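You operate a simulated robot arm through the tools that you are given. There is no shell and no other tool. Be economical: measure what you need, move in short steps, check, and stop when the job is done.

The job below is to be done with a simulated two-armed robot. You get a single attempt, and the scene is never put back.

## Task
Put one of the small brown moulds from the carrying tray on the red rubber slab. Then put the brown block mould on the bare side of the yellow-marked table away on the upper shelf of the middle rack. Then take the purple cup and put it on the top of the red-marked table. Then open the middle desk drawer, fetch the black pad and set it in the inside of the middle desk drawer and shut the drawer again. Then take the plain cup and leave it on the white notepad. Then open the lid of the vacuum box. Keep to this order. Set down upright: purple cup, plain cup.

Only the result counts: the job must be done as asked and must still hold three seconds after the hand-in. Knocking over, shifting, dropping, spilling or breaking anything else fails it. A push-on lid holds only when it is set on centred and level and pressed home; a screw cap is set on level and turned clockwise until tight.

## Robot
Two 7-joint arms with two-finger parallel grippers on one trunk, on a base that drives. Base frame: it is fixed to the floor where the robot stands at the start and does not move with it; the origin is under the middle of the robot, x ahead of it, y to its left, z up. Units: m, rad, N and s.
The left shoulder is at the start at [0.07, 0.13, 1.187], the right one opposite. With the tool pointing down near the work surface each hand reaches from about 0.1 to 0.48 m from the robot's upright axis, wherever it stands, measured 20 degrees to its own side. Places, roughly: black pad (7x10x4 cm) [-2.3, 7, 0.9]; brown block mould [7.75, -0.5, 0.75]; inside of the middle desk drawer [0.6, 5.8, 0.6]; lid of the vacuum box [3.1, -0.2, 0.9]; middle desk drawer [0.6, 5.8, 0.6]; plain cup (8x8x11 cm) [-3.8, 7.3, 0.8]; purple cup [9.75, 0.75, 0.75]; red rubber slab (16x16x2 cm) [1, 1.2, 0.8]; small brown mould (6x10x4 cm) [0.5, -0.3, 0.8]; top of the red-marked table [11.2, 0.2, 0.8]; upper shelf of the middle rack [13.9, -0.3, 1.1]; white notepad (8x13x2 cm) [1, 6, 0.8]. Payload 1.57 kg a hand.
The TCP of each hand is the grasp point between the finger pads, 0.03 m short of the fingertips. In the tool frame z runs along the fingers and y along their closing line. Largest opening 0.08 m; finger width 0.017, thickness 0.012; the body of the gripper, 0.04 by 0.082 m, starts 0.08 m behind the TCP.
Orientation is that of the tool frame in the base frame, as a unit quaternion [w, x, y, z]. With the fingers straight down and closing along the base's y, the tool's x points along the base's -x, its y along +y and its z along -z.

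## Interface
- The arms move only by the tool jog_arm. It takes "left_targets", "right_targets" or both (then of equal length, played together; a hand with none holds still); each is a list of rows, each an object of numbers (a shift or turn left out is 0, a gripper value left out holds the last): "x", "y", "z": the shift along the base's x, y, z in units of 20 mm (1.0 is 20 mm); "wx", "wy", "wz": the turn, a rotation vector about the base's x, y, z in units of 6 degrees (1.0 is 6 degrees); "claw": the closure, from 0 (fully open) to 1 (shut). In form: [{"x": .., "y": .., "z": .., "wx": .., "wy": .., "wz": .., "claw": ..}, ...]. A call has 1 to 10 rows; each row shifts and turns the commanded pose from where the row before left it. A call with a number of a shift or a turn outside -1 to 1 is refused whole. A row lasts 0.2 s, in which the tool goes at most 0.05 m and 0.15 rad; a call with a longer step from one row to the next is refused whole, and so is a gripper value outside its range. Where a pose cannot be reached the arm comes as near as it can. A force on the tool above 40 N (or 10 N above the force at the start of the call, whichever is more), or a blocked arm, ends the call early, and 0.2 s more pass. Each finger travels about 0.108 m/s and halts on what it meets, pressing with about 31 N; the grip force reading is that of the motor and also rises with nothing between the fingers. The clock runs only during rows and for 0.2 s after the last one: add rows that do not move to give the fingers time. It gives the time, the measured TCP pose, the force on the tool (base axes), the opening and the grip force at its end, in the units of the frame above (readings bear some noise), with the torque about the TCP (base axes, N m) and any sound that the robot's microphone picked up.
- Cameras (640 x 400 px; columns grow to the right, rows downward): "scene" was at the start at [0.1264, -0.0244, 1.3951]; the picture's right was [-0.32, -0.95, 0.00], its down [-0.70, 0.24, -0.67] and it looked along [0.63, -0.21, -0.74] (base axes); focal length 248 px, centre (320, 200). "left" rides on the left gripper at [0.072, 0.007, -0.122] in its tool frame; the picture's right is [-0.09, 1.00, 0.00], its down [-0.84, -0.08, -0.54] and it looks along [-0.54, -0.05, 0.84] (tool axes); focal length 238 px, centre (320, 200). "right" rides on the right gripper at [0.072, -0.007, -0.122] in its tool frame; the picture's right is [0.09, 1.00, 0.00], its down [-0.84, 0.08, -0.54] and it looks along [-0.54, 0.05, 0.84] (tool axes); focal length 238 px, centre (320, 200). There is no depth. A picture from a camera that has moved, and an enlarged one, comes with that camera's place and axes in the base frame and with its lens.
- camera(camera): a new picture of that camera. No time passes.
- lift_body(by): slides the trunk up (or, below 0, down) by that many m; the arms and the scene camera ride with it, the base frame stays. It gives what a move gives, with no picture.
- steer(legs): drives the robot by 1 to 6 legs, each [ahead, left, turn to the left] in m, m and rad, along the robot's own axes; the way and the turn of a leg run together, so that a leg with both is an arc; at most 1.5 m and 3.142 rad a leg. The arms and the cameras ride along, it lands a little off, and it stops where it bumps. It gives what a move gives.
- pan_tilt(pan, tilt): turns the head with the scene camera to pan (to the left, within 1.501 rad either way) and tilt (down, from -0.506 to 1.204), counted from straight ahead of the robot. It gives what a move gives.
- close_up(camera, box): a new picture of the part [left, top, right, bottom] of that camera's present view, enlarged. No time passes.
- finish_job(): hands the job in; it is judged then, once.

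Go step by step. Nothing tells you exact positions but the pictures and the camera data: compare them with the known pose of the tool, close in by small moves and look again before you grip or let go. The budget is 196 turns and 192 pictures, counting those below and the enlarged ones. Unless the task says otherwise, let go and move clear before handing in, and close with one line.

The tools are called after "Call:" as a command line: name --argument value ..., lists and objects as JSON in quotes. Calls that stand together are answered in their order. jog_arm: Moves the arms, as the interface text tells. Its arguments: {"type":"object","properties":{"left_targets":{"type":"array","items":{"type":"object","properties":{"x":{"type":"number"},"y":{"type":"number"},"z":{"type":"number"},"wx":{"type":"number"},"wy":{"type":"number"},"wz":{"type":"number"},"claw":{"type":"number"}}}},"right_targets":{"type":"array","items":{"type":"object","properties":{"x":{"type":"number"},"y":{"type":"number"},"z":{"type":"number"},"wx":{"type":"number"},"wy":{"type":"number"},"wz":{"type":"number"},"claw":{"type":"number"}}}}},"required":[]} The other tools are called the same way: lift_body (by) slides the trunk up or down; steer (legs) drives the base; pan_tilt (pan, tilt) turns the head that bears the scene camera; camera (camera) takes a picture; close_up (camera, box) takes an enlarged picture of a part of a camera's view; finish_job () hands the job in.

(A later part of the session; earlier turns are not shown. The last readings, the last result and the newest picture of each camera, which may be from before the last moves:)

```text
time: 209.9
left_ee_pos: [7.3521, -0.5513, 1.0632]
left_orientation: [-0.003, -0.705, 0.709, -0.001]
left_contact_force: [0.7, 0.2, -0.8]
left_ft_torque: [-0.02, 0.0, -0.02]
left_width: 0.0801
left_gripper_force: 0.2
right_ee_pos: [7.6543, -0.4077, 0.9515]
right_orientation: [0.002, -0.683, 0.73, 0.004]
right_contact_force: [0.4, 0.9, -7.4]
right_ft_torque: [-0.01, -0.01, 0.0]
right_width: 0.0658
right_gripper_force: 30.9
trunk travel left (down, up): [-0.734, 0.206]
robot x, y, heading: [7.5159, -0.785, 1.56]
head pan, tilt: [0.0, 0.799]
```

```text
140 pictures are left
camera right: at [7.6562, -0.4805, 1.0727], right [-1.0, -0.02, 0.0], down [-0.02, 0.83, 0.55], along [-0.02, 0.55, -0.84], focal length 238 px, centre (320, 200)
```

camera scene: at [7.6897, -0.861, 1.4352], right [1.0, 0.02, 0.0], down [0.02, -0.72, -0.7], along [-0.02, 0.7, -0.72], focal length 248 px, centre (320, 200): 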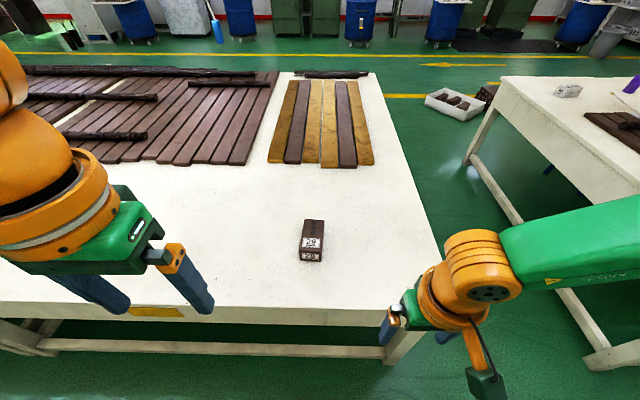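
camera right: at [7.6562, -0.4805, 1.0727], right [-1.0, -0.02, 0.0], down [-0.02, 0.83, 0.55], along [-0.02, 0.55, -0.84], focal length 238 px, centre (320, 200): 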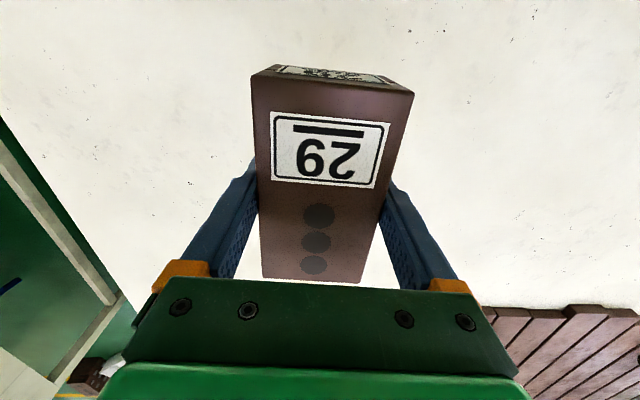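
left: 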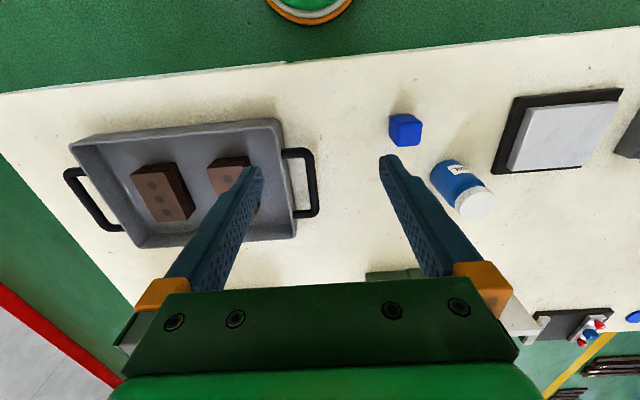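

Held (7 N). I'll retract, back off, and turn east to travel down the south corridor to the racks.

Call:
jog_arm --right_targets '[{"z": 0.5}, {"z": 0.5}, {"y": -0.6}, {"y": -0.6}, {"y": -0.6}, {"y": -0.6}, {"y": -0.6}, {"y": -0.6}, {"y": -0.6}, {"y": -0.6}]'

Call:
steer --legs '[[-0.38, 0, 0], [0, 0, -1.565]]'

Call:
pan_tilt --pan 0 --tilt 0.3

Call:
camera --camera "scene"

```text
time: 212.1
left_ee_pos: [7.3536, -0.553, 1.0631]
left_orientation: [-0.001, -0.706, 0.708, 0.0]
left_contact_force: [0.3, -0.8, -0.2]
left_ft_torque: [0.02, 0.04, 0.04]
left_width: 0.0796
left_gripper_force: 0.0
right_ee_pos: [7.6555, -0.502, 0.9714]
right_orientation: [0.003, -0.682, 0.731, 0.004]
right_contact_force: [-0.1, -0.8, -6.7]
right_ft_torque: [0.02, 0.03, 0.05]
right_width: 0.0659
right_gripper_force: 30.9
trunk travel left (down, up): [-0.734, 0.206]
robot x, y, heading: [7.5185, -0.7895, 1.568]
head pan, tilt: [0.0, 0.799]
```

```text
time: 218.4
left_ee_pos: [7.7537, -1.0111, 1.0619]
left_orientation: [-0.001, 0.002, 1.0, 0.001]
left_contact_force: [0.2, 0.0, -0.4]
left_ft_torque: [0.0, -0.01, -0.03]
left_width: 0.0801
left_gripper_force: 0.0
right_ee_pos: [7.8053, -1.313, 0.9709]
right_orientation: [0.005, 0.033, 0.999, 0.002]
right_contact_force: [-0.3, -0.2, -7.5]
right_ft_torque: [0.01, 0.0, -0.01]
right_width: 0.0657
right_gripper_force: 31.5
trunk travel left (down, up): [-0.734, 0.206]
robot x, y, heading: [7.518, -1.1757, -0.002]
head pan, tilt: [0.0, 0.799]
```

```text
time: 219.3
left_ee_pos: [7.7542, -1.0116, 1.0632]
left_orientation: [-0.002, 0.002, 1.0, 0.002]
left_contact_force: [0.7, -0.8, 0.6]
left_ft_torque: [-0.02, 0.02, -0.03]
left_width: 0.0798
left_gripper_force: 0.1
right_ee_pos: [7.8042, -1.3131, 0.9708]
right_orientation: [0.005, 0.033, 0.999, 0.001]
right_contact_force: [0.5, 0.0, -7.4]
right_ft_torque: [0.02, 0.0, 0.0]
right_width: 0.066
right_gripper_force: 31.4
trunk travel left (down, up): [-0.734, 0.206]
robot x, y, heading: [7.5147, -1.1798, -0.002]
head pan, tilt: [0.0, 0.3]
```

```text
139 pictures are left
camera scene: at [7.6634, -1.1771, 1.3513], right [0.0, -1.0, 0.0], down [-0.3, 0.0, -0.95], along [0.95, 0.0, -0.3], focal length 248 px, centre (320, 200)
```

scene: 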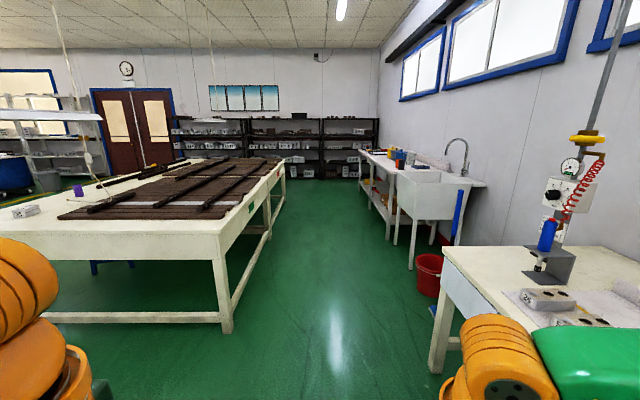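

The corridor is clear and the racks are at the far end (middle rack near y ≈ -0.3). Driving east.

Call:
steer --legs '[[1.5, 0, 0], [1.5, 0, 0], [1.5, 0, 0], [0.6, 0, 0]]'

Call:
pan_tilt --pan 0.4 --tilt 0.2

Call:
camera --camera "scene"

```text
time: 244.0
left_ee_pos: [12.8994, -0.851, 1.0626]
left_orientation: [-0.001, -0.027, 1.0, 0.0]
left_contact_force: [-0.2, 0.5, -0.3]
left_ft_torque: [-0.01, 0.0, 0.03]
left_width: 0.0801
left_gripper_force: 0.0
right_ee_pos: [12.9662, -1.1493, 0.9712]
right_orientation: [0.006, 0.005, 1.0, 0.002]
right_contact_force: [-0.9, -0.3, -7.0]
right_ft_torque: [-0.02, -0.05, -0.02]
right_width: 0.066
right_gripper_force: 30.7
trunk travel left (down, up): [-0.734, 0.206]
robot x, y, heading: [12.6761, -1.026, 0.059]
head pan, tilt: [0.0, 0.3]
```

```text
time: 244.9
left_ee_pos: [12.8997, -0.8499, 1.0633]
left_orientation: [-0.002, -0.028, 1.0, 0.0]
left_contact_force: [-0.3, -0.3, -0.3]
left_ft_torque: [0.0, 0.03, -0.06]
left_width: 0.0801
left_gripper_force: 0.3
right_ee_pos: [12.9674, -1.15, 0.9715]
right_orientation: [0.004, 0.004, 1.0, 0.002]
right_contact_force: [-0.5, 0.0, -7.3]
right_ft_torque: [0.01, 0.01, 0.01]
right_width: 0.0658
right_gripper_force: 30.7
trunk travel left (down, up): [-0.734, 0.206]
robot x, y, heading: [12.6743, -1.0325, 0.056]
head pan, tilt: [0.4, 0.201]
```

```text
138 pictures are left
camera scene: at [12.81, -0.9859, 1.3606], right [0.44, -0.9, 0.0], down [-0.18, -0.09, -0.98], along [0.88, 0.43, -0.2], focal length 248 px, centre (320, 200)
```

scene: 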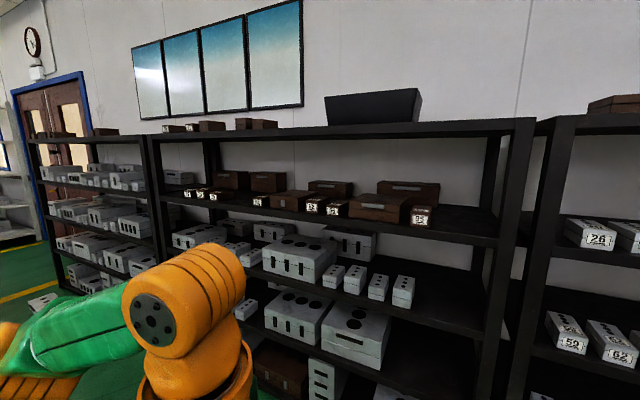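

I see the middle rack; its upper shelf (z ≈ 1.1) has free room at the right end near y ≈ -1.0. I'll square up, go closer and look.

Call:
steer --legs '[[0, 0.15, -0.056], [0.25, 0, 0]]'

Call:
lift_body --by 0.15

Call:
pan_tilt --pan -0.1 --tilt 0.3

Call:
camera --camera "scene"

```text
time: 247.7
left_ee_pos: [13.1518, -0.7157, 1.0633]
left_orientation: [0.0, 0.003, 1.0, 0.001]
left_contact_force: [0.4, 0.1, -0.4]
left_ft_torque: [-0.01, -0.02, -0.01]
left_width: 0.0801
left_gripper_force: 0.0
right_ee_pos: [13.2028, -1.0178, 0.9714]
right_orientation: [0.005, 0.034, 0.999, 0.001]
right_contact_force: [0.0, 0.4, -7.2]
right_ft_torque: [0.02, -0.06, 0.0]
right_width: 0.066
right_gripper_force: 31.1
trunk travel left (down, up): [-0.734, 0.206]
robot x, y, heading: [12.9178, -0.8814, -0.006]
head pan, tilt: [0.4, 0.201]
```

```text
time: 249.4
left_ee_pos: [13.1541, -0.7147, 1.2132]
left_orientation: [0.0, 0.003, 1.0, 0.001]
left_contact_force: [-0.1, 0.4, 0.6]
left_ft_torque: [-0.03, -0.02, 0.01]
left_width: 0.08
left_gripper_force: 0.0
right_ee_pos: [13.2043, -1.0178, 1.1212]
right_orientation: [0.005, 0.034, 0.999, 0.001]
right_contact_force: [-0.9, -0.7, -6.9]
right_ft_torque: [-0.02, -0.01, -0.02]
right_width: 0.0659
right_gripper_force: 31.1
trunk travel left (down, up): [-0.884, 0.056]
robot x, y, heading: [12.9176, -0.8794, -0.005]
head pan, tilt: [0.4, 0.201]
```

```text
time: 250.4
left_ee_pos: [13.1542, -0.7163, 1.2123]
left_orientation: [0.0, 0.003, 1.0, 0.0]
left_contact_force: [0.5, 0.1, 0.6]
left_ft_torque: [0.03, 0.0, -0.05]
left_width: 0.0801
left_gripper_force: 0.0
right_ee_pos: [13.2047, -1.0174, 1.1215]
right_orientation: [0.005, 0.034, 0.999, 0.001]
right_contact_force: [-0.1, -0.5, -7.9]
right_ft_torque: [0.04, -0.01, 0.03]
right_width: 0.0658
right_gripper_force: 31.3
trunk travel left (down, up): [-0.884, 0.056]
robot x, y, heading: [12.9162, -0.8778, -0.005]
head pan, tilt: [-0.099, 0.3]
```

```text
137 pictures are left
camera scene: at [13.0633, -0.8906, 1.5014], right [-0.1, -0.99, 0.0], down [-0.29, 0.03, -0.95], along [0.95, -0.1, -0.3], focal length 248 px, centre (320, 200)
```

scene: 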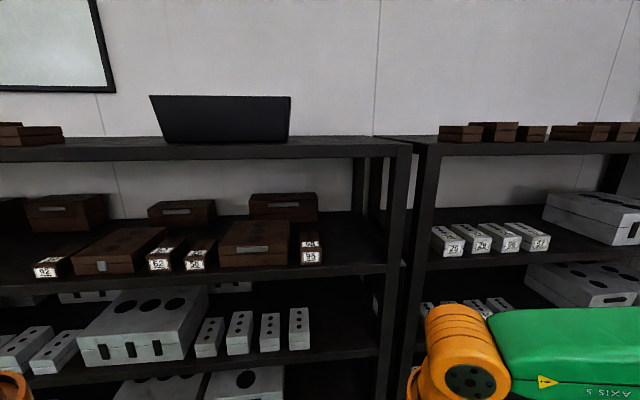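

The shelf front edge is at about x 13.66, z 1.12, with a free gap from y ≈ -0.96 to -1.15. I'll pitch the hand about 48° so it fits between shelves, raising it slightly.

Call:
jog_arm --right_targets '[{"wy": -1, "wz": 0.3, "z": 0.7}, {"wy": -1, "wz": 0.3, "z": 0.7}, {"wy": -1, "z": 0.7}, {"wy": -1, "z": 0.7}, {"wy": -1, "z": 0.7}, {"wy": -1, "z": 0.7}, {"wy": -1, "z": 0.6}, {"wy": -1}, {}]'

Call:
camera --camera "scene"

Call:
camera --camera "right"

```text
time: 252.4
left_ee_pos: [13.1538, -0.7152, 1.2131]
left_orientation: [-0.002, 0.002, 1.0, 0.001]
left_contact_force: [-0.8, -0.3, -0.1]
left_ft_torque: [0.0, -0.02, 0.0]
left_width: 0.0799
left_gripper_force: 0.1
right_ee_pos: [13.2243, -1.0054, 1.2507]
right_orientation: [0.41, 0.002, 0.912, 0.004]
right_contact_force: [-0.6, -0.2, -6.8]
right_ft_torque: [0.04, 0.03, -0.01]
right_width: 0.0658
right_gripper_force: 30.8
right hand out of reach, approached as far as the arm can: row 6, 7, 8
trunk travel left (down, up): [-0.884, 0.056]
robot x, y, heading: [12.9208, -0.8779, -0.002]
head pan, tilt: [-0.099, 0.3]
```

```text
136 pictures are left
camera scene: at [13.0635, -0.8903, 1.5013], right [-0.1, -0.99, 0.0], down [-0.3, 0.03, -0.95], along [0.95, -0.1, -0.3], focal length 248 px, centre (320, 200)
```

scene: 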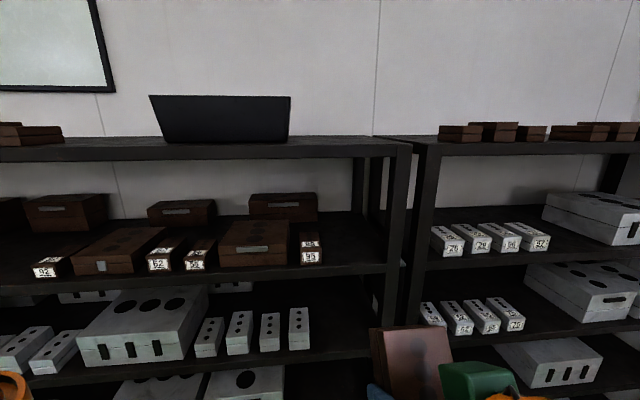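

```text
135 pictures are left
camera right: at [13.0843, -1.0124, 1.2789], right [-0.06, 1.0, -0.06], down [0.15, 0.07, 0.99], along [0.99, 0.05, -0.15], focal length 238 px, centre (320, 200)
```

right: 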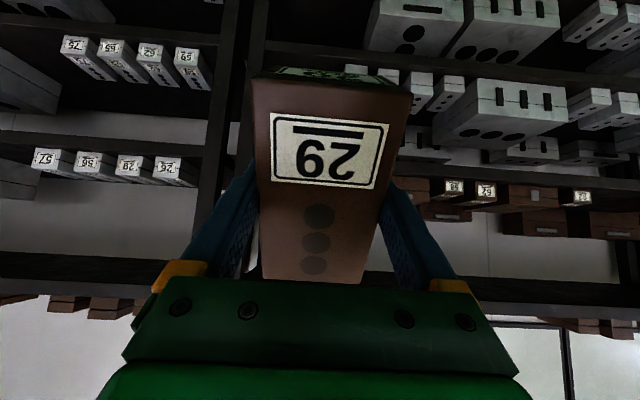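

Pitched properly and clear of the shelf heights. I'll shift to y = -1.06 and drive closer.

Call:
steer --legs '[[0.32, -0.03, 0]]'

Call:
jog_arm --right_targets '[{"y": -0.6}, {"y": -0.6}, {}]'

Call:
camera --camera "right"

Call:
camera --camera "scene"

```text
time: 254.5
left_ee_pos: [13.4664, -0.7464, 1.213]
left_orientation: [0.0, 0.003, 1.0, 0.001]
left_contact_force: [-0.2, 0.6, 0.6]
left_ft_torque: [0.0, -0.02, 0.02]
left_width: 0.0802
left_gripper_force: 0.1
right_ee_pos: [13.5369, -1.0358, 1.2516]
right_orientation: [0.411, 0.0, 0.912, 0.005]
right_contact_force: [-0.9, -1.1, -7.4]
right_ft_torque: [-0.02, 0.06, 0.02]
right_width: 0.0657
right_gripper_force: 31.2
trunk travel left (down, up): [-0.884, 0.056]
robot x, y, heading: [13.2317, -0.9129, -0.006]
head pan, tilt: [-0.099, 0.3]
```

```text
time: 255.3
left_ee_pos: [13.4701, -0.7462, 1.212]
left_orientation: [-0.001, 0.002, 1.0, 0.001]
left_contact_force: [0.9, 0.7, 0.2]
left_ft_torque: [0.04, -0.03, 0.01]
left_width: 0.0803
left_gripper_force: 0.0
right_ee_pos: [13.5432, -1.0599, 1.2551]
right_orientation: [0.408, 0.0, 0.913, 0.005]
right_contact_force: [-0.2, -1.1, -7.0]
right_ft_torque: [0.02, 0.07, 0.0]
right_width: 0.0661
right_gripper_force: 30.8
right hand out of reach, approached as far as the arm can: row 2
trunk travel left (down, up): [-0.884, 0.056]
robot x, y, heading: [13.2342, -0.9115, -0.007]
head pan, tilt: [-0.099, 0.3]
```

```text
134 pictures are left
camera right: at [13.4034, -1.0666, 1.2841], right [-0.06, 1.0, -0.06], down [0.15, 0.07, 0.99], along [0.99, 0.05, -0.16], focal length 238 px, centre (320, 200)
```

right: 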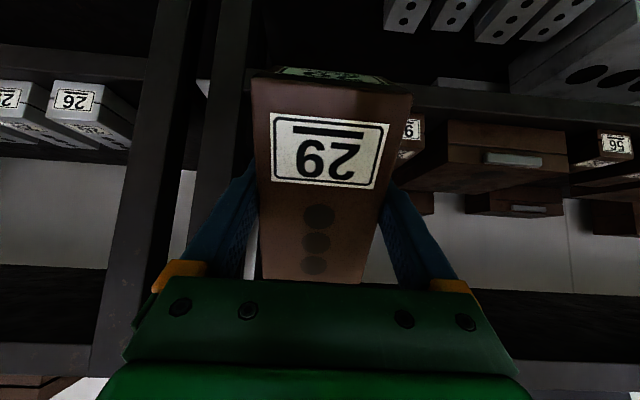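

```text
133 pictures are left
camera scene: at [13.3794, -0.9216, 1.5013], right [-0.1, -0.99, 0.0], down [-0.3, 0.03, -0.95], along [0.95, -0.1, -0.3], focal length 248 px, centre (320, 200)
```

scene: 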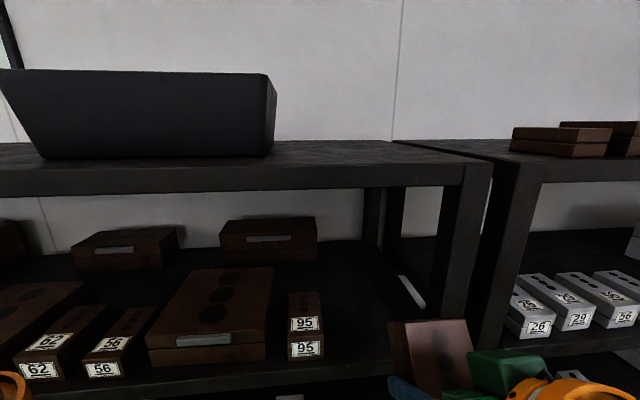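

There's free space between the "95" block (y -0.965) and the post (y -1.12), so I'm aiming for y = -1.04. I'll extend into the shelf.

Call:
jog_arm --right_targets '[{"y": 0.5}, {"y": 0.5, "x": 0.5}, {"x": 0.7}, {"x": 0.7}, {"x": 0.7}, {"x": 0.7}, {"x": 0.7}, {"x": 0.7}, {}]'

Call:
camera --camera "scene"

```text
time: 257.3
left_ee_pos: [13.4706, -0.7474, 1.2136]
left_orientation: [-0.002, 0.003, 1.0, 0.001]
left_contact_force: [0.1, -0.8, -0.6]
left_ft_torque: [-0.02, 0.0, 0.02]
left_width: 0.0797
left_gripper_force: 0.1
right_ee_pos: [13.6361, -1.0402, 1.2554]
right_orientation: [0.409, 0.0, 0.912, 0.005]
right_contact_force: [-0.1, 0.5, -7.7]
right_ft_torque: [-0.02, 0.06, -0.02]
right_width: 0.0661
right_gripper_force: 31.2
trunk travel left (down, up): [-0.884, 0.056]
robot x, y, heading: [13.2357, -0.9069, -0.005]
head pan, tilt: [-0.099, 0.3]
```

```text
132 pictures are left
camera scene: at [13.3797, -0.9216, 1.5013], right [-0.1, -0.99, 0.0], down [-0.3, 0.03, -0.95], along [0.95, -0.1, -0.3], focal length 248 px, centre (320, 200)
```

scene: 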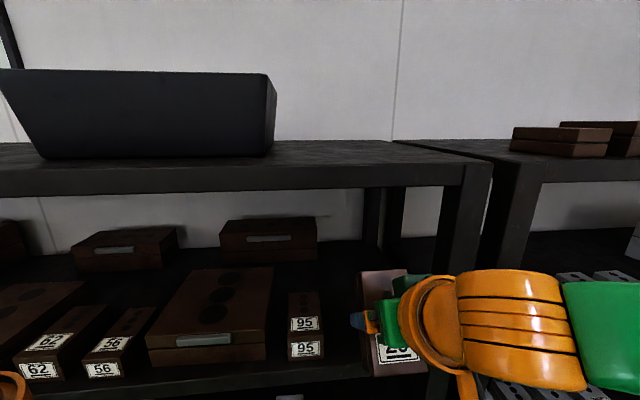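

The wrist will pass near the rack post, so I'll go in by 8 cm and recheck.

Call:
jog_arm --right_targets '[{"x": 0.7, "y": 0.2}, {"x": 0.7, "y": 0.2}, {"x": 0.7}, {"x": 0.7}, {"x": 0.7}, {"x": 0.7}, {}]'

Call:
camera --camera "scene"

Call:
camera --camera "right"

```text
time: 258.9
left_ee_pos: [13.4708, -0.7469, 1.212]
left_orientation: [-0.002, 0.003, 1.0, 0.001]
left_contact_force: [0.9, -0.4, -0.2]
left_ft_torque: [0.0, 0.03, 0.02]
left_width: 0.0799
left_gripper_force: 0.1
right_ee_pos: [13.7184, -1.0317, 1.2525]
right_orientation: [0.41, 0.0, 0.912, 0.005]
right_contact_force: [-0.2, -0.3, -6.9]
right_ft_torque: [-0.01, 0.05, 0.01]
right_width: 0.066
right_gripper_force: 30.2
trunk travel left (down, up): [-0.884, 0.056]
robot x, y, heading: [13.23, -0.9124, -0.003]
head pan, tilt: [-0.099, 0.3]
```

```text
131 pictures are left
camera scene: at [13.3802, -0.9218, 1.5013], right [-0.1, -0.99, 0.0], down [-0.3, 0.03, -0.95], along [0.95, -0.1, -0.3], focal length 248 px, centre (320, 200)
```

scene: 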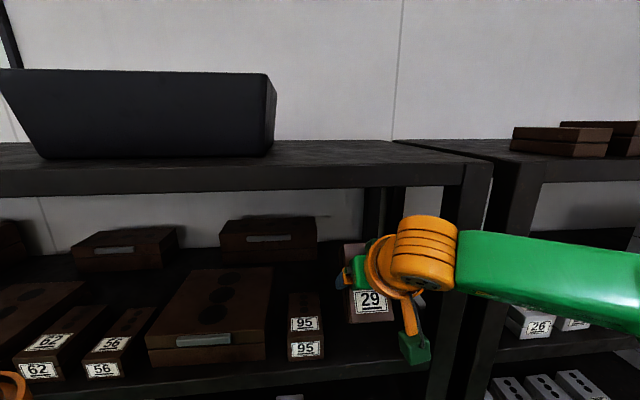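

```text
130 pictures are left
camera right: at [13.5805, -1.0397, 1.2823], right [-0.06, 1.0, -0.06], down [0.15, 0.07, 0.99], along [0.99, 0.05, -0.16], focal length 238 px, centre (320, 200)
```

right: 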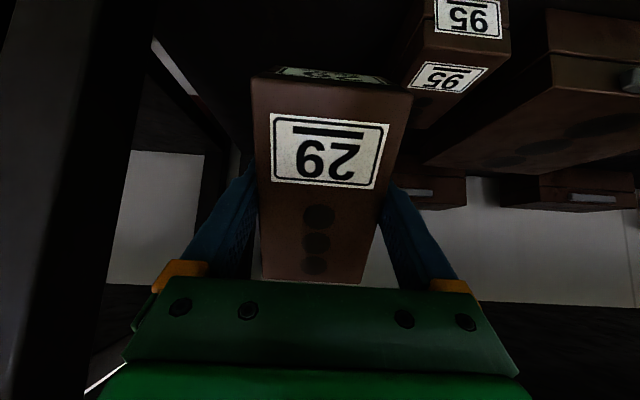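

No contact. I'll go 2 cm further in and lower until the near edge touches.

Call:
jog_arm --right_targets '[{"x": 0.5}, {"x": 0.5}, {"z": -0.6}, {"z": -0.6}, {"z": -0.6}, {"z": -0.6}, {}]'

Call:
close_up --camera "scene" --box '[280, 200, 480, 400]'

```text
time: 260.5
left_ee_pos: [13.4702, -0.7478, 1.2133]
left_orientation: [-0.002, 0.003, 1.0, 0.001]
left_contact_force: [0.4, 0.2, 0.3]
left_ft_torque: [0.0, -0.03, 0.04]
left_width: 0.0801
left_gripper_force: 0.1
right_ee_pos: [13.7403, -1.0322, 1.2057]
right_orientation: [0.409, 0.001, 0.913, 0.005]
right_contact_force: [-0.7, -0.5, -6.9]
right_ft_torque: [0.0, 0.03, 0.04]
right_width: 0.0659
right_gripper_force: 30.8
trunk travel left (down, up): [-0.884, 0.056]
robot x, y, heading: [13.2301, -0.912, -0.001]
head pan, tilt: [-0.099, 0.3]
```

```text
2.00 times, centred on (380, 300) of scene
camera zoom: at [13.3802, -0.9218, 1.5013], right [-0.1, -0.99, 0.0], down [-0.3, 0.03, -0.95], along [0.95, -0.1, -0.3], focal length 497 px, centre (200, 0)
```

zoom: 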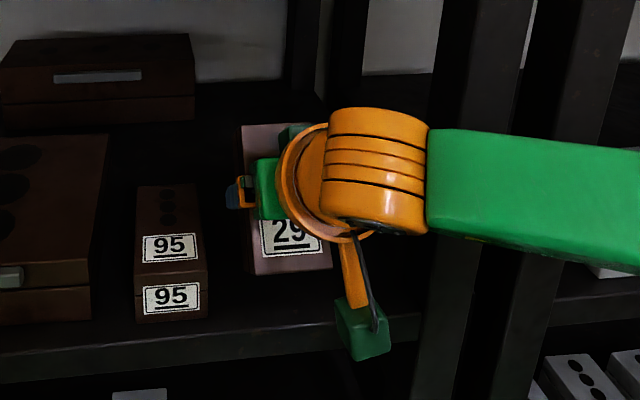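

Now lowering gently in small steps to let the block pivot flat.

Call:
jog_arm --right_targets '[{"z": -0.25}, {"z": -0.25}, {"z": -0.25}, {"z": -0.25}, {}]'

Call:
camera --camera "right"

```text
time: 261.7
left_ee_pos: [13.471, -0.7459, 1.2136]
left_orientation: [-0.002, 0.003, 1.0, 0.001]
left_contact_force: [0.1, -0.3, 0.0]
left_ft_torque: [0.01, -0.01, 0.02]
left_width: 0.0801
left_gripper_force: 0.0
right_ee_pos: [13.7392, -1.0321, 1.1875]
right_orientation: [0.409, 0.001, 0.913, 0.005]
right_contact_force: [-1.1, 0.1, -7.1]
right_ft_torque: [0.03, 0.03, -0.01]
right_width: 0.066
right_gripper_force: 31.1
trunk travel left (down, up): [-0.884, 0.056]
robot x, y, heading: [13.2342, -0.9119, -0.001]
head pan, tilt: [-0.099, 0.3]
```

```text
128 pictures are left
camera right: at [13.6013, -1.0389, 1.2147], right [-0.06, 1.0, -0.06], down [0.15, 0.07, 0.99], along [0.99, 0.05, -0.16], focal length 238 px, centre (320, 200)
```

right: 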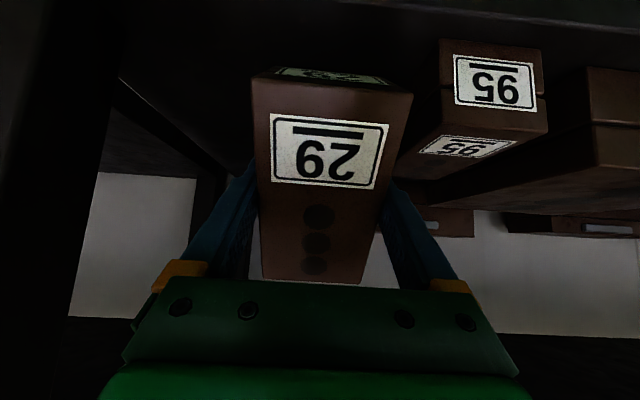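

Call:
jog_arm --right_targets '[{"z": -0.25}, {"z": -0.25}, {"z": -0.25}, {"z": -0.25}, {}]'

Call:
camera --camera "right"

```text
time: 262.9
left_ee_pos: [13.471, -0.7463, 1.2129]
left_orientation: [-0.002, 0.002, 1.0, 0.001]
left_contact_force: [0.1, -0.2, -0.1]
left_ft_torque: [0.01, -0.05, 0.02]
left_width: 0.08
left_gripper_force: 0.0
right_ee_pos: [13.7419, -1.0307, 1.1665]
right_orientation: [0.409, 0.001, 0.913, 0.005]
right_contact_force: [-0.5, -0.6, -7.3]
right_ft_torque: [-0.02, 0.05, 0.03]
right_width: 0.0658
right_gripper_force: 30.2
trunk travel left (down, up): [-0.884, 0.056]
robot x, y, heading: [13.2314, -0.9112, -0.006]
head pan, tilt: [-0.099, 0.3]
```

```text
127 pictures are left
camera right: at [13.6018, -1.0387, 1.1943], right [-0.06, 1.0, -0.06], down [0.15, 0.07, 0.99], along [0.99, 0.05, -0.16], focal length 238 px, centre (320, 200)
```

right: 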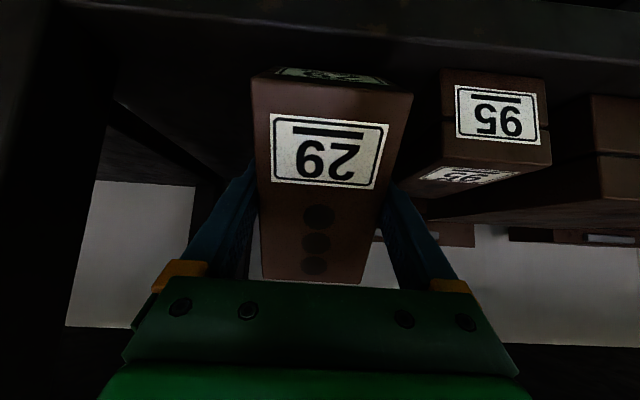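

Call:
jog_arm --right_targets '[{"z": -0.2}, {"z": -0.2}, {"z": -0.2}, {"z": -0.2}, {}]'

Call:
close_up --camera "scene" --box '[280, 220, 460, 400]'

```text
time: 264.1
left_ee_pos: [13.4658, -0.7463, 1.2142]
left_orientation: [0.0, 0.003, 1.0, 0.001]
left_contact_force: [0.3, -0.3, 1.7]
left_ft_torque: [0.02, 0.0, -0.01]
left_width: 0.0801
left_gripper_force: 0.1
right_ee_pos: [13.7361, -1.03, 1.154]
right_orientation: [0.413, 0.001, 0.911, 0.005]
right_contact_force: [7.8, -2.6, 29.0]
right_ft_torque: [-0.5, -0.09, 0.35]
right_width: 0.0658
right_gripper_force: 31.2
trunk travel left (down, up): [-0.884, 0.056]
robot x, y, heading: [13.2339, -0.9137, -0.006]
head pan, tilt: [-0.099, 0.3]
```

```text
2.22 times, centred on (370, 310) of scene
camera zoom: at [13.3739, -0.9207, 1.5022], right [-0.1, -0.99, 0.0], down [-0.29, 0.03, -0.96], along [0.95, -0.1, -0.29], focal length 552 px, centre (209, -44)
```

zoom: 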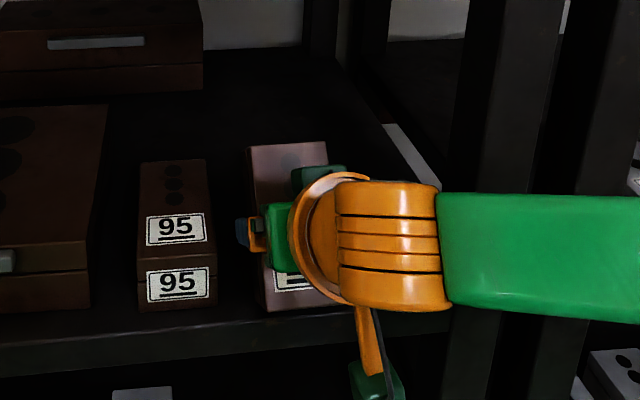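

Contact has been made, but the edge is right below the grip so it won't pivot by itself. I'll lift slightly, back out 3 cm, touch again and drag forward so the block tips flat.

Call:
jog_arm --right_targets '[{"z": 0.6}, {"x": -0.8}, {"x": -0.9}, {"z": -0.3}, {"z": -0.2}, {}]'

```text
time: 265.5
left_ee_pos: [13.4705, -0.7464, 1.2133]
left_orientation: [-0.001, 0.003, 1.0, 0.001]
left_contact_force: [0.8, -0.2, 0.2]
left_ft_torque: [0.0, 0.0, 0.04]
left_width: 0.0799
left_gripper_force: 0.0
right_ee_pos: [13.7058, -1.03, 1.1518]
right_orientation: [0.41, 0.001, 0.912, 0.005]
right_contact_force: [-0.3, -0.3, -7.2]
right_ft_torque: [-0.01, 0.09, -0.01]
right_width: 0.0659
right_gripper_force: 30.9
trunk travel left (down, up): [-0.884, 0.056]
robot x, y, heading: [13.2299, -0.9101, -0.003]
head pan, tilt: [-0.099, 0.3]
```

Call:
jog_arm --right_targets '[{"z": -0.2}, {"z": -0.2}, {"z": -0.2}, {}]'

Call:
camera --camera "right"

```text
time: 266.5
left_ee_pos: [13.471, -0.7466, 1.2129]
left_orientation: [-0.003, 0.003, 1.0, 0.001]
left_contact_force: [0.1, 0.1, -0.1]
left_ft_torque: [-0.01, -0.02, -0.02]
left_width: 0.0799
left_gripper_force: 0.0
right_ee_pos: [13.7062, -1.0314, 1.1402]
right_orientation: [0.41, 0.001, 0.912, 0.005]
right_contact_force: [-0.6, 0.5, -7.7]
right_ft_torque: [-0.04, 0.05, -0.02]
right_width: 0.0659
right_gripper_force: 31.3
trunk travel left (down, up): [-0.884, 0.056]
robot x, y, heading: [13.2313, -0.9126, -0.006]
head pan, tilt: [-0.099, 0.3]
```

```text
125 pictures are left
camera right: at [13.5666, -1.0396, 1.1685], right [-0.06, 1.0, -0.06], down [0.15, 0.07, 0.99], along [0.99, 0.05, -0.16], focal length 238 px, centre (320, 200)
```

right: 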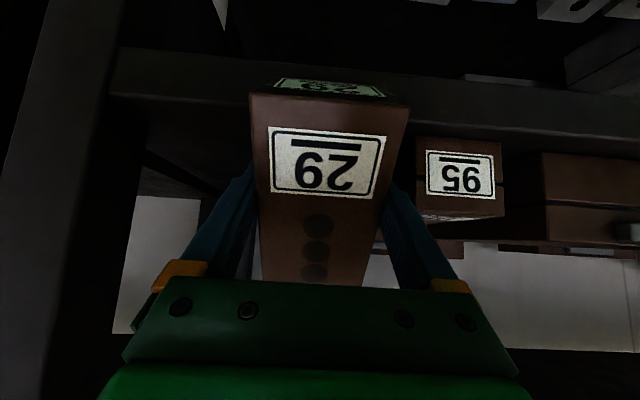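

The shelf front is actually at x ≈ 13.715, z ≈ 1.10, so I was at the edge. I'll raise, then drive 9 cm forward to get fully over the shelf.

Call:
jog_arm --right_targets '[{"z": 0.7}, {"z": 0.7}, {"z": 0.7}, {"z": 0.7}, {"z": 0.7}, {}]'

Call:
steer --legs '[[0.1, 0, 0]]'

Call:
camera --camera "right"

Call:
camera --camera "scene"

```text
time: 267.9
left_ee_pos: [13.4719, -0.747, 1.2125]
left_orientation: [-0.001, 0.003, 1.0, 0.001]
left_contact_force: [0.3, 0.5, -0.2]
left_ft_torque: [0.0, 0.02, 0.0]
left_width: 0.0802
left_gripper_force: 0.0
right_ee_pos: [13.707, -1.0319, 1.2092]
right_orientation: [0.409, 0.0, 0.913, 0.005]
right_contact_force: [-0.2, -0.6, -6.4]
right_ft_torque: [0.0, 0.03, -0.01]
right_width: 0.066
right_gripper_force: 31.1
trunk travel left (down, up): [-0.884, 0.056]
robot x, y, heading: [13.2336, -0.9117, -0.007]
head pan, tilt: [-0.099, 0.3]
```

```text
time: 269.1
left_ee_pos: [13.565, -0.7488, 1.2154]
left_orientation: [0.003, 0.003, 1.0, 0.002]
left_contact_force: [-0.5, -0.6, -0.4]
left_ft_torque: [0.02, -0.05, -0.01]
left_width: 0.08
left_gripper_force: 0.0
right_ee_pos: [13.8011, -1.0328, 1.2135]
right_orientation: [0.412, 0.001, 0.911, 0.005]
right_contact_force: [-0.4, -0.2, -6.6]
right_ft_torque: [0.01, 0.02, -0.02]
right_width: 0.0657
right_gripper_force: 31.1
trunk travel left (down, up): [-0.884, 0.056]
robot x, y, heading: [13.3365, -0.9163, -0.003]
head pan, tilt: [-0.099, 0.3]
```

```text
124 pictures are left
camera right: at [13.6613, -1.0394, 1.2406], right [-0.06, 1.0, -0.06], down [0.15, 0.07, 0.99], along [0.99, 0.05, -0.15], focal length 238 px, centre (320, 200)
```

right: 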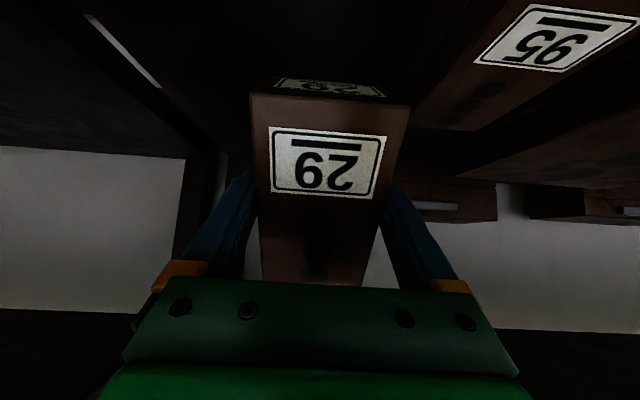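

```text
123 pictures are left
camera scene: at [13.4723, -0.9222, 1.5023], right [-0.1, -0.99, 0.0], down [-0.29, 0.03, -0.96], along [0.95, -0.1, -0.29], focal length 248 px, centre (320, 200)
```

scene: 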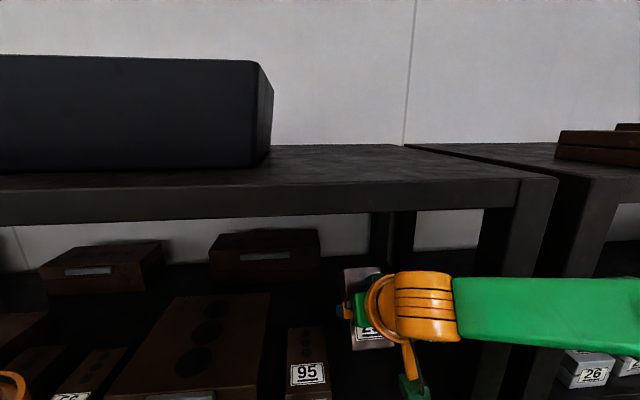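

Call:
jog_arm --right_targets '[{"z": -0.6}, {"z": -0.6}, {"z": -0.3}, {"z": -0.3}, {"z": -0.2}, {}]'

```text
time: 270.5
left_ee_pos: [13.5726, -0.7467, 1.2133]
left_orientation: [-0.002, 0.003, 1.0, 0.001]
left_contact_force: [-0.1, 0.6, 0.4]
left_ft_torque: [0.0, 0.0, -0.02]
left_width: 0.0799
left_gripper_force: 0.1
right_ee_pos: [13.8066, -1.0318, 1.1688]
right_orientation: [0.409, 0.001, 0.912, 0.006]
right_contact_force: [0.4, 0.4, -7.5]
right_ft_torque: [0.01, 0.08, -0.02]
right_width: 0.0658
right_gripper_force: 31.5
trunk travel left (down, up): [-0.884, 0.056]
robot x, y, heading: [13.3349, -0.9146, -0.006]
head pan, tilt: [-0.099, 0.3]
```

Call:
jog_arm --right_targets '[{"z": -0.25}, {"z": -0.25}, {"z": -0.2}, {}]'

```text
time: 271.5
left_ee_pos: [13.5721, -0.7475, 1.2134]
left_orientation: [-0.002, 0.002, 1.0, 0.002]
left_contact_force: [-0.6, 0.0, -0.1]
left_ft_torque: [-0.01, 0.0, 0.0]
left_width: 0.08
left_gripper_force: 0.0
right_ee_pos: [13.8074, -1.0322, 1.1557]
right_orientation: [0.409, 0.001, 0.913, 0.006]
right_contact_force: [-0.7, -0.9, -7.0]
right_ft_torque: [-0.02, 0.04, 0.01]
right_width: 0.0659
right_gripper_force: 31.2
trunk travel left (down, up): [-0.884, 0.056]
robot x, y, heading: [13.3346, -0.9132, -0.008]
head pan, tilt: [-0.099, 0.3]
```

Call:
jog_arm --right_targets '[{"z": -0.25}, {"z": -0.25}, {"z": -0.25}, {}]'

Call:
camera --camera "right"

Call:
close_up --camera "scene" --box '[270, 260, 430, 400]'

```text
time: 272.5
left_ee_pos: [13.5658, -0.7466, 1.2138]
left_orientation: [0.001, 0.001, 1.0, 0.0]
left_contact_force: [0.7, 0.1, 0.1]
left_ft_torque: [0.03, 0.01, 0.02]
left_width: 0.08
left_gripper_force: 0.0
right_ee_pos: [13.8042, -1.0323, 1.1444]
right_orientation: [0.413, 0.0, 0.911, 0.005]
right_contact_force: [5.0, -3.3, 30.2]
right_ft_torque: [-0.44, 0.1, 0.37]
right_width: 0.0656
right_gripper_force: 31.1
trunk travel left (down, up): [-0.884, 0.056]
robot x, y, heading: [13.3321, -0.9104, -0.009]
head pan, tilt: [-0.099, 0.3]
```

```text
122 pictures are left
camera right: at [13.6632, -1.0385, 1.1715], right [-0.06, 1.0, -0.06], down [0.14, 0.07, 0.99], along [0.99, 0.06, -0.15], focal length 238 px, centre (320, 200)
```

right: 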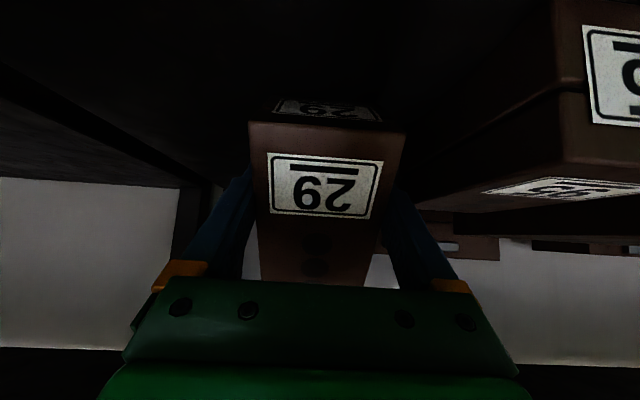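

```text
2.86 times, centred on (350, 330) of scene
camera zoom: at [13.4738, -0.9207, 1.5022], right [-0.1, -0.99, 0.0], down [-0.29, 0.03, -0.96], along [0.95, -0.1, -0.29], focal length 710 px, centre (234, -171)
```

zoom: 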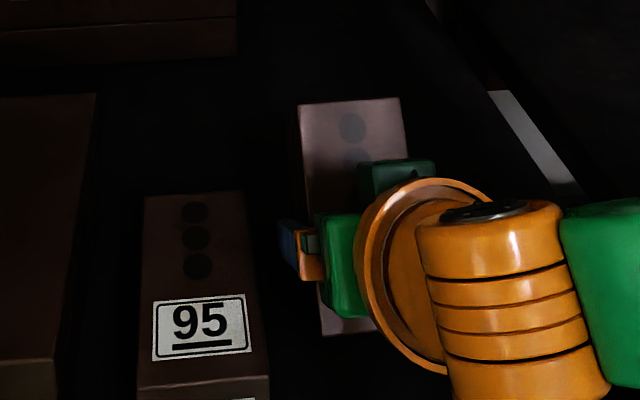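

The block is pivoting in the grip. I'll drag forward with slight downward motion to flatten it.

Call:
jog_arm --right_targets '[{"x": 0.4}, {"x": 0.4}, {"x": 0.4, "z": -0.1}, {"x": 0.4, "z": -0.1}, {}]'

Call:
camera --camera "right"

```text
time: 273.7
left_ee_pos: [13.5616, -0.7454, 1.2149]
left_orientation: [0.003, 0.002, 1.0, 0.0]
left_contact_force: [0.4, -0.6, 0.2]
left_ft_torque: [0.02, -0.04, -0.01]
left_width: 0.0802
left_gripper_force: 0.1
right_ee_pos: [13.8286, -1.0299, 1.1406]
right_orientation: [0.414, 0.0, 0.91, 0.005]
right_contact_force: [-8.6, -0.8, 19.0]
right_ft_torque: [-0.64, 0.81, -0.16]
right_width: 0.066
right_gripper_force: 30.7
trunk travel left (down, up): [-0.884, 0.056]
robot x, y, heading: [13.3347, -0.9129, -0.004]
head pan, tilt: [-0.099, 0.3]
```

```text
120 pictures are left
camera right: at [13.6897, -1.0376, 1.1684], right [-0.06, 1.0, -0.06], down [0.14, 0.07, 0.99], along [0.99, 0.05, -0.15], focal length 238 px, centre (320, 200)
```

right: 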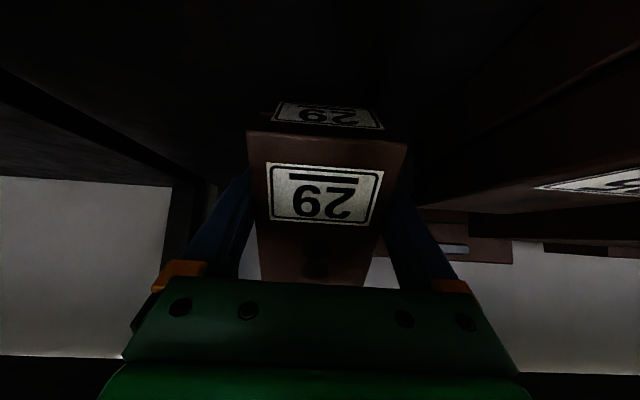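

It's now within about 15° of flat. I'll press down a bit more.

Call:
jog_arm --right_targets '[{"z": -0.25, "x": 0.1}, {"z": -0.25, "x": 0.1}, {"z": -0.2}, {}]'

Call:
camera --camera "right"

```text
time: 274.6
left_ee_pos: [13.563, -0.7455, 1.2138]
left_orientation: [0.001, 0.003, 1.0, 0.001]
left_contact_force: [-0.5, -0.4, -0.4]
left_ft_torque: [0.01, 0.02, 0.01]
left_width: 0.0799
left_gripper_force: 0.1
right_ee_pos: [13.8376, -1.0302, 1.1318]
right_orientation: [0.419, -0.001, 0.908, 0.005]
right_contact_force: [-4.6, -1.1, 18.3]
right_ft_torque: [-0.69, 0.66, 0.0]
right_width: 0.0658
right_gripper_force: 31.7
trunk travel left (down, up): [-0.884, 0.056]
robot x, y, heading: [13.3382, -0.9129, -0.007]
head pan, tilt: [-0.099, 0.3]
stopped in row 4 (right hand): the force on the tool passed its limit at 42 N (the readings are from after the stop); the commanded pose is now the measured one
```

```text
119 pictures are left
camera right: at [13.6985, -1.0377, 1.1571], right [-0.06, 1.0, -0.06], down [0.13, 0.07, 0.99], along [0.99, 0.06, -0.14], focal length 238 px, centre (320, 200)
```

right: 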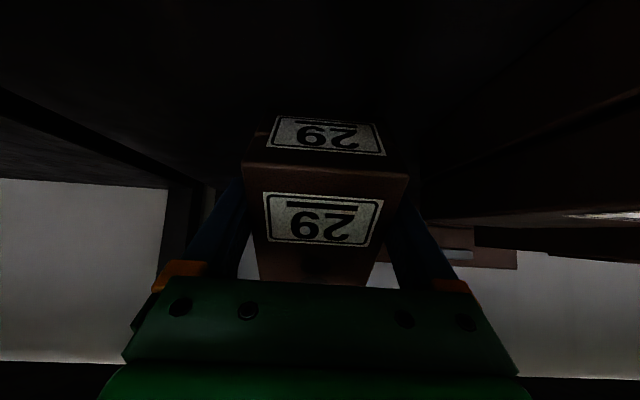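

Nearly flat now. I'll release and withdraw backward.

Call:
jog_arm --right_targets '[{"claw": 0}, {}, {}]'

Call:
camera --camera "right"

```text
time: 275.4
left_ee_pos: [13.5693, -0.7466, 1.2132]
left_orientation: [-0.001, 0.003, 1.0, 0.001]
left_contact_force: [0.0, -0.8, 0.6]
left_ft_torque: [0.01, -0.02, -0.01]
left_width: 0.0803
left_gripper_force: 0.1
right_ee_pos: [13.8435, -1.0316, 1.1264]
right_orientation: [0.415, 0.0, 0.91, 0.006]
right_contact_force: [0.0, 0.6, -0.2]
right_ft_torque: [0.01, 0.01, 0.04]
right_width: 0.0798
right_gripper_force: 0.1
trunk travel left (down, up): [-0.884, 0.056]
robot x, y, heading: [13.3354, -0.9152, -0.001]
head pan, tilt: [-0.099, 0.3]
```

```text
118 pictures are left
camera right: at [13.7039, -1.0385, 1.154], right [-0.06, 1.0, -0.06], down [0.14, 0.07, 0.99], along [0.99, 0.06, -0.15], focal length 238 px, centre (320, 200)
```

right: 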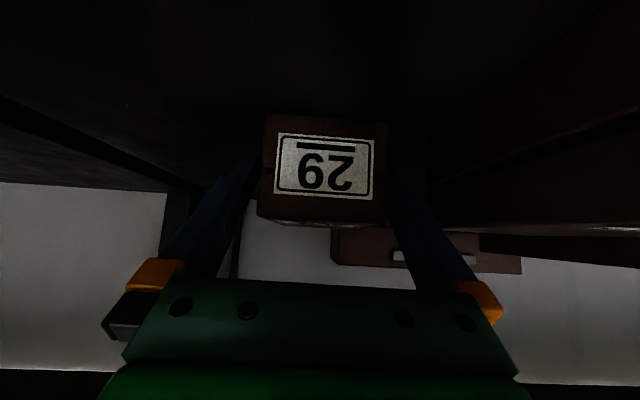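

Released; the block lies flat. Withdrawing up and back.

Call:
jog_arm --right_targets '[{"x": -0.7, "z": 0.5}, {"x": -0.7, "z": 0.5}, {"x": -0.8, "z": 0.5}, {"x": -1, "z": 0.5}, {"x": -1}, {"x": -1}, {"x": -1}, {"x": -1}, {"x": -1}]'

Call:
steer --legs '[[-0.3, 0, 0]]'

Call:
camera --camera "scene"

```text
time: 277.4
left_ee_pos: [13.5706, -0.7458, 1.214]
left_orientation: [-0.001, 0.003, 1.0, 0.0]
left_contact_force: [-0.4, -0.4, 0.2]
left_ft_torque: [0.0, 0.02, 0.0]
left_width: 0.08
left_gripper_force: 0.1
right_ee_pos: [13.7032, -1.0194, 1.1782]
right_orientation: [0.413, 0.001, 0.911, 0.004]
right_contact_force: [-0.4, -0.6, 0.2]
right_ft_torque: [-0.03, -0.01, 0.01]
right_width: 0.08
right_gripper_force: 0.0
right hand out of reach, approached as far as the arm can: row 8, 9
trunk travel left (down, up): [-0.884, 0.056]
robot x, y, heading: [13.3347, -0.9143, -0.006]
head pan, tilt: [-0.099, 0.3]
```

```text
time: 279.4
left_ee_pos: [13.2704, -0.7451, 1.2129]
left_orientation: [-0.002, 0.004, 1.0, 0.0]
left_contact_force: [0.0, 0.0, 0.2]
left_ft_torque: [0.01, 0.05, -0.02]
left_width: 0.0801
left_gripper_force: 0.0
right_ee_pos: [13.4016, -1.0177, 1.1772]
right_orientation: [0.412, 0.002, 0.911, 0.003]
right_contact_force: [0.5, 0.5, 0.4]
right_ft_torque: [0.0, 0.03, -0.02]
right_width: 0.0799
right_gripper_force: 0.0
trunk travel left (down, up): [-0.884, 0.056]
robot x, y, heading: [13.0311, -0.9082, -0.009]
head pan, tilt: [-0.099, 0.3]
```

```text
117 pictures are left
camera scene: at [13.1798, -0.9202, 1.5011], right [-0.11, -0.99, 0.0], down [-0.3, 0.03, -0.95], along [0.95, -0.1, -0.3], focal length 248 px, centre (320, 200)
```

scene: 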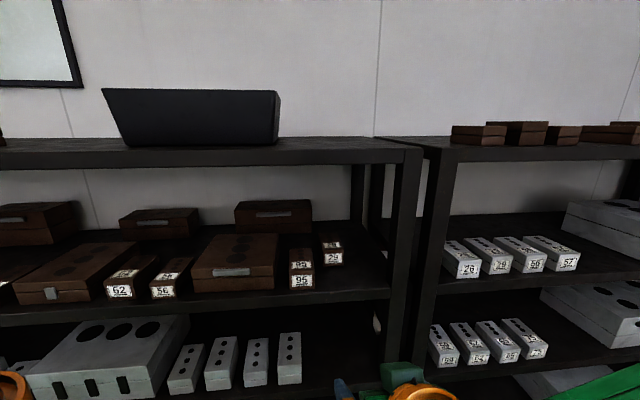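

Block 29 is on the upper shelf. Next I restore the hand to vertical and turn west to look at the tables.

Call:
jog_arm --right_targets '[{"wy": 1}, {"wy": 1}, {"wy": 1}, {"wy": 1}, {"wy": 1}, {"wy": 1, "x": -0.5}, {"wy": 1, "x": -0.5}, {"wy": 1, "x": -0.5}, {"x": -0.5}]'

Call:
steer --legs '[[-0.2, 0, 0], [0, 0, 3.14]]'

Call:
pan_tilt --pan -0.5 --tilt 0.35

Call:
camera --camera "scene"

```text
time: 281.4
left_ee_pos: [13.2674, -0.7445, 1.2134]
left_orientation: [0.0, 0.003, 1.0, 0.0]
left_contact_force: [0.7, 0.1, 0.0]
left_ft_torque: [0.01, -0.04, -0.01]
left_width: 0.0801
left_gripper_force: 0.1
right_ee_pos: [13.3601, -1.0226, 1.1782]
right_orientation: [0.005, 0.002, 1.0, 0.003]
right_contact_force: [-1.0, 0.2, -0.5]
right_ft_torque: [0.02, 0.0, -0.01]
right_width: 0.0801
right_gripper_force: 0.1
right hand out of reach, approached as far as the arm can: row 8
trunk travel left (down, up): [-0.884, 0.056]
robot x, y, heading: [13.0302, -0.9112, -0.008]
head pan, tilt: [-0.099, 0.3]
```

```text
time: 290.4
left_ee_pos: [12.5998, -1.0783, 1.2147]
left_orientation: [0.001, 1.0, 0.006, 0.001]
left_contact_force: [-0.2, 0.0, -0.4]
left_ft_torque: [-0.02, 0.0, 0.04]
left_width: 0.0799
left_gripper_force: 0.1
right_ee_pos: [12.4999, -0.8035, 1.1769]
right_orientation: [0.004, 1.0, 0.006, -0.006]
right_contact_force: [0.2, 0.6, -0.1]
right_ft_torque: [0.01, -0.02, -0.01]
right_width: 0.0801
right_gripper_force: 0.0
trunk travel left (down, up): [-0.884, 0.056]
robot x, y, heading: [12.8306, -0.908, -3.127]
head pan, tilt: [-0.099, 0.3]
```

```text
time: 291.3
left_ee_pos: [12.5989, -1.0784, 1.2131]
left_orientation: [0.0, 1.0, 0.006, 0.001]
left_contact_force: [0.8, 0.8, 0.2]
left_ft_torque: [0.01, -0.03, -0.04]
left_width: 0.0798
left_gripper_force: 0.1
right_ee_pos: [12.5, -0.8035, 1.1788]
right_orientation: [0.003, 1.0, 0.006, -0.006]
right_contact_force: [0.0, 0.3, 0.5]
right_ft_torque: [0.02, -0.02, -0.02]
right_width: 0.0799
right_gripper_force: 0.0
trunk travel left (down, up): [-0.884, 0.056]
robot x, y, heading: [12.8288, -0.9086, -3.129]
head pan, tilt: [-0.499, 0.351]
```

```text
116 pictures are left
camera scene: at [12.7006, -0.8652, 1.4968], right [0.47, 0.88, 0.0], down [0.3, -0.16, -0.94], along [-0.83, 0.44, -0.34], focal length 248 px, centre (320, 200)
```

scene: 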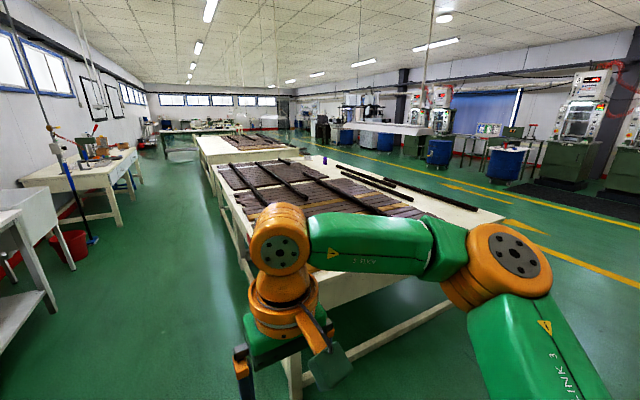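

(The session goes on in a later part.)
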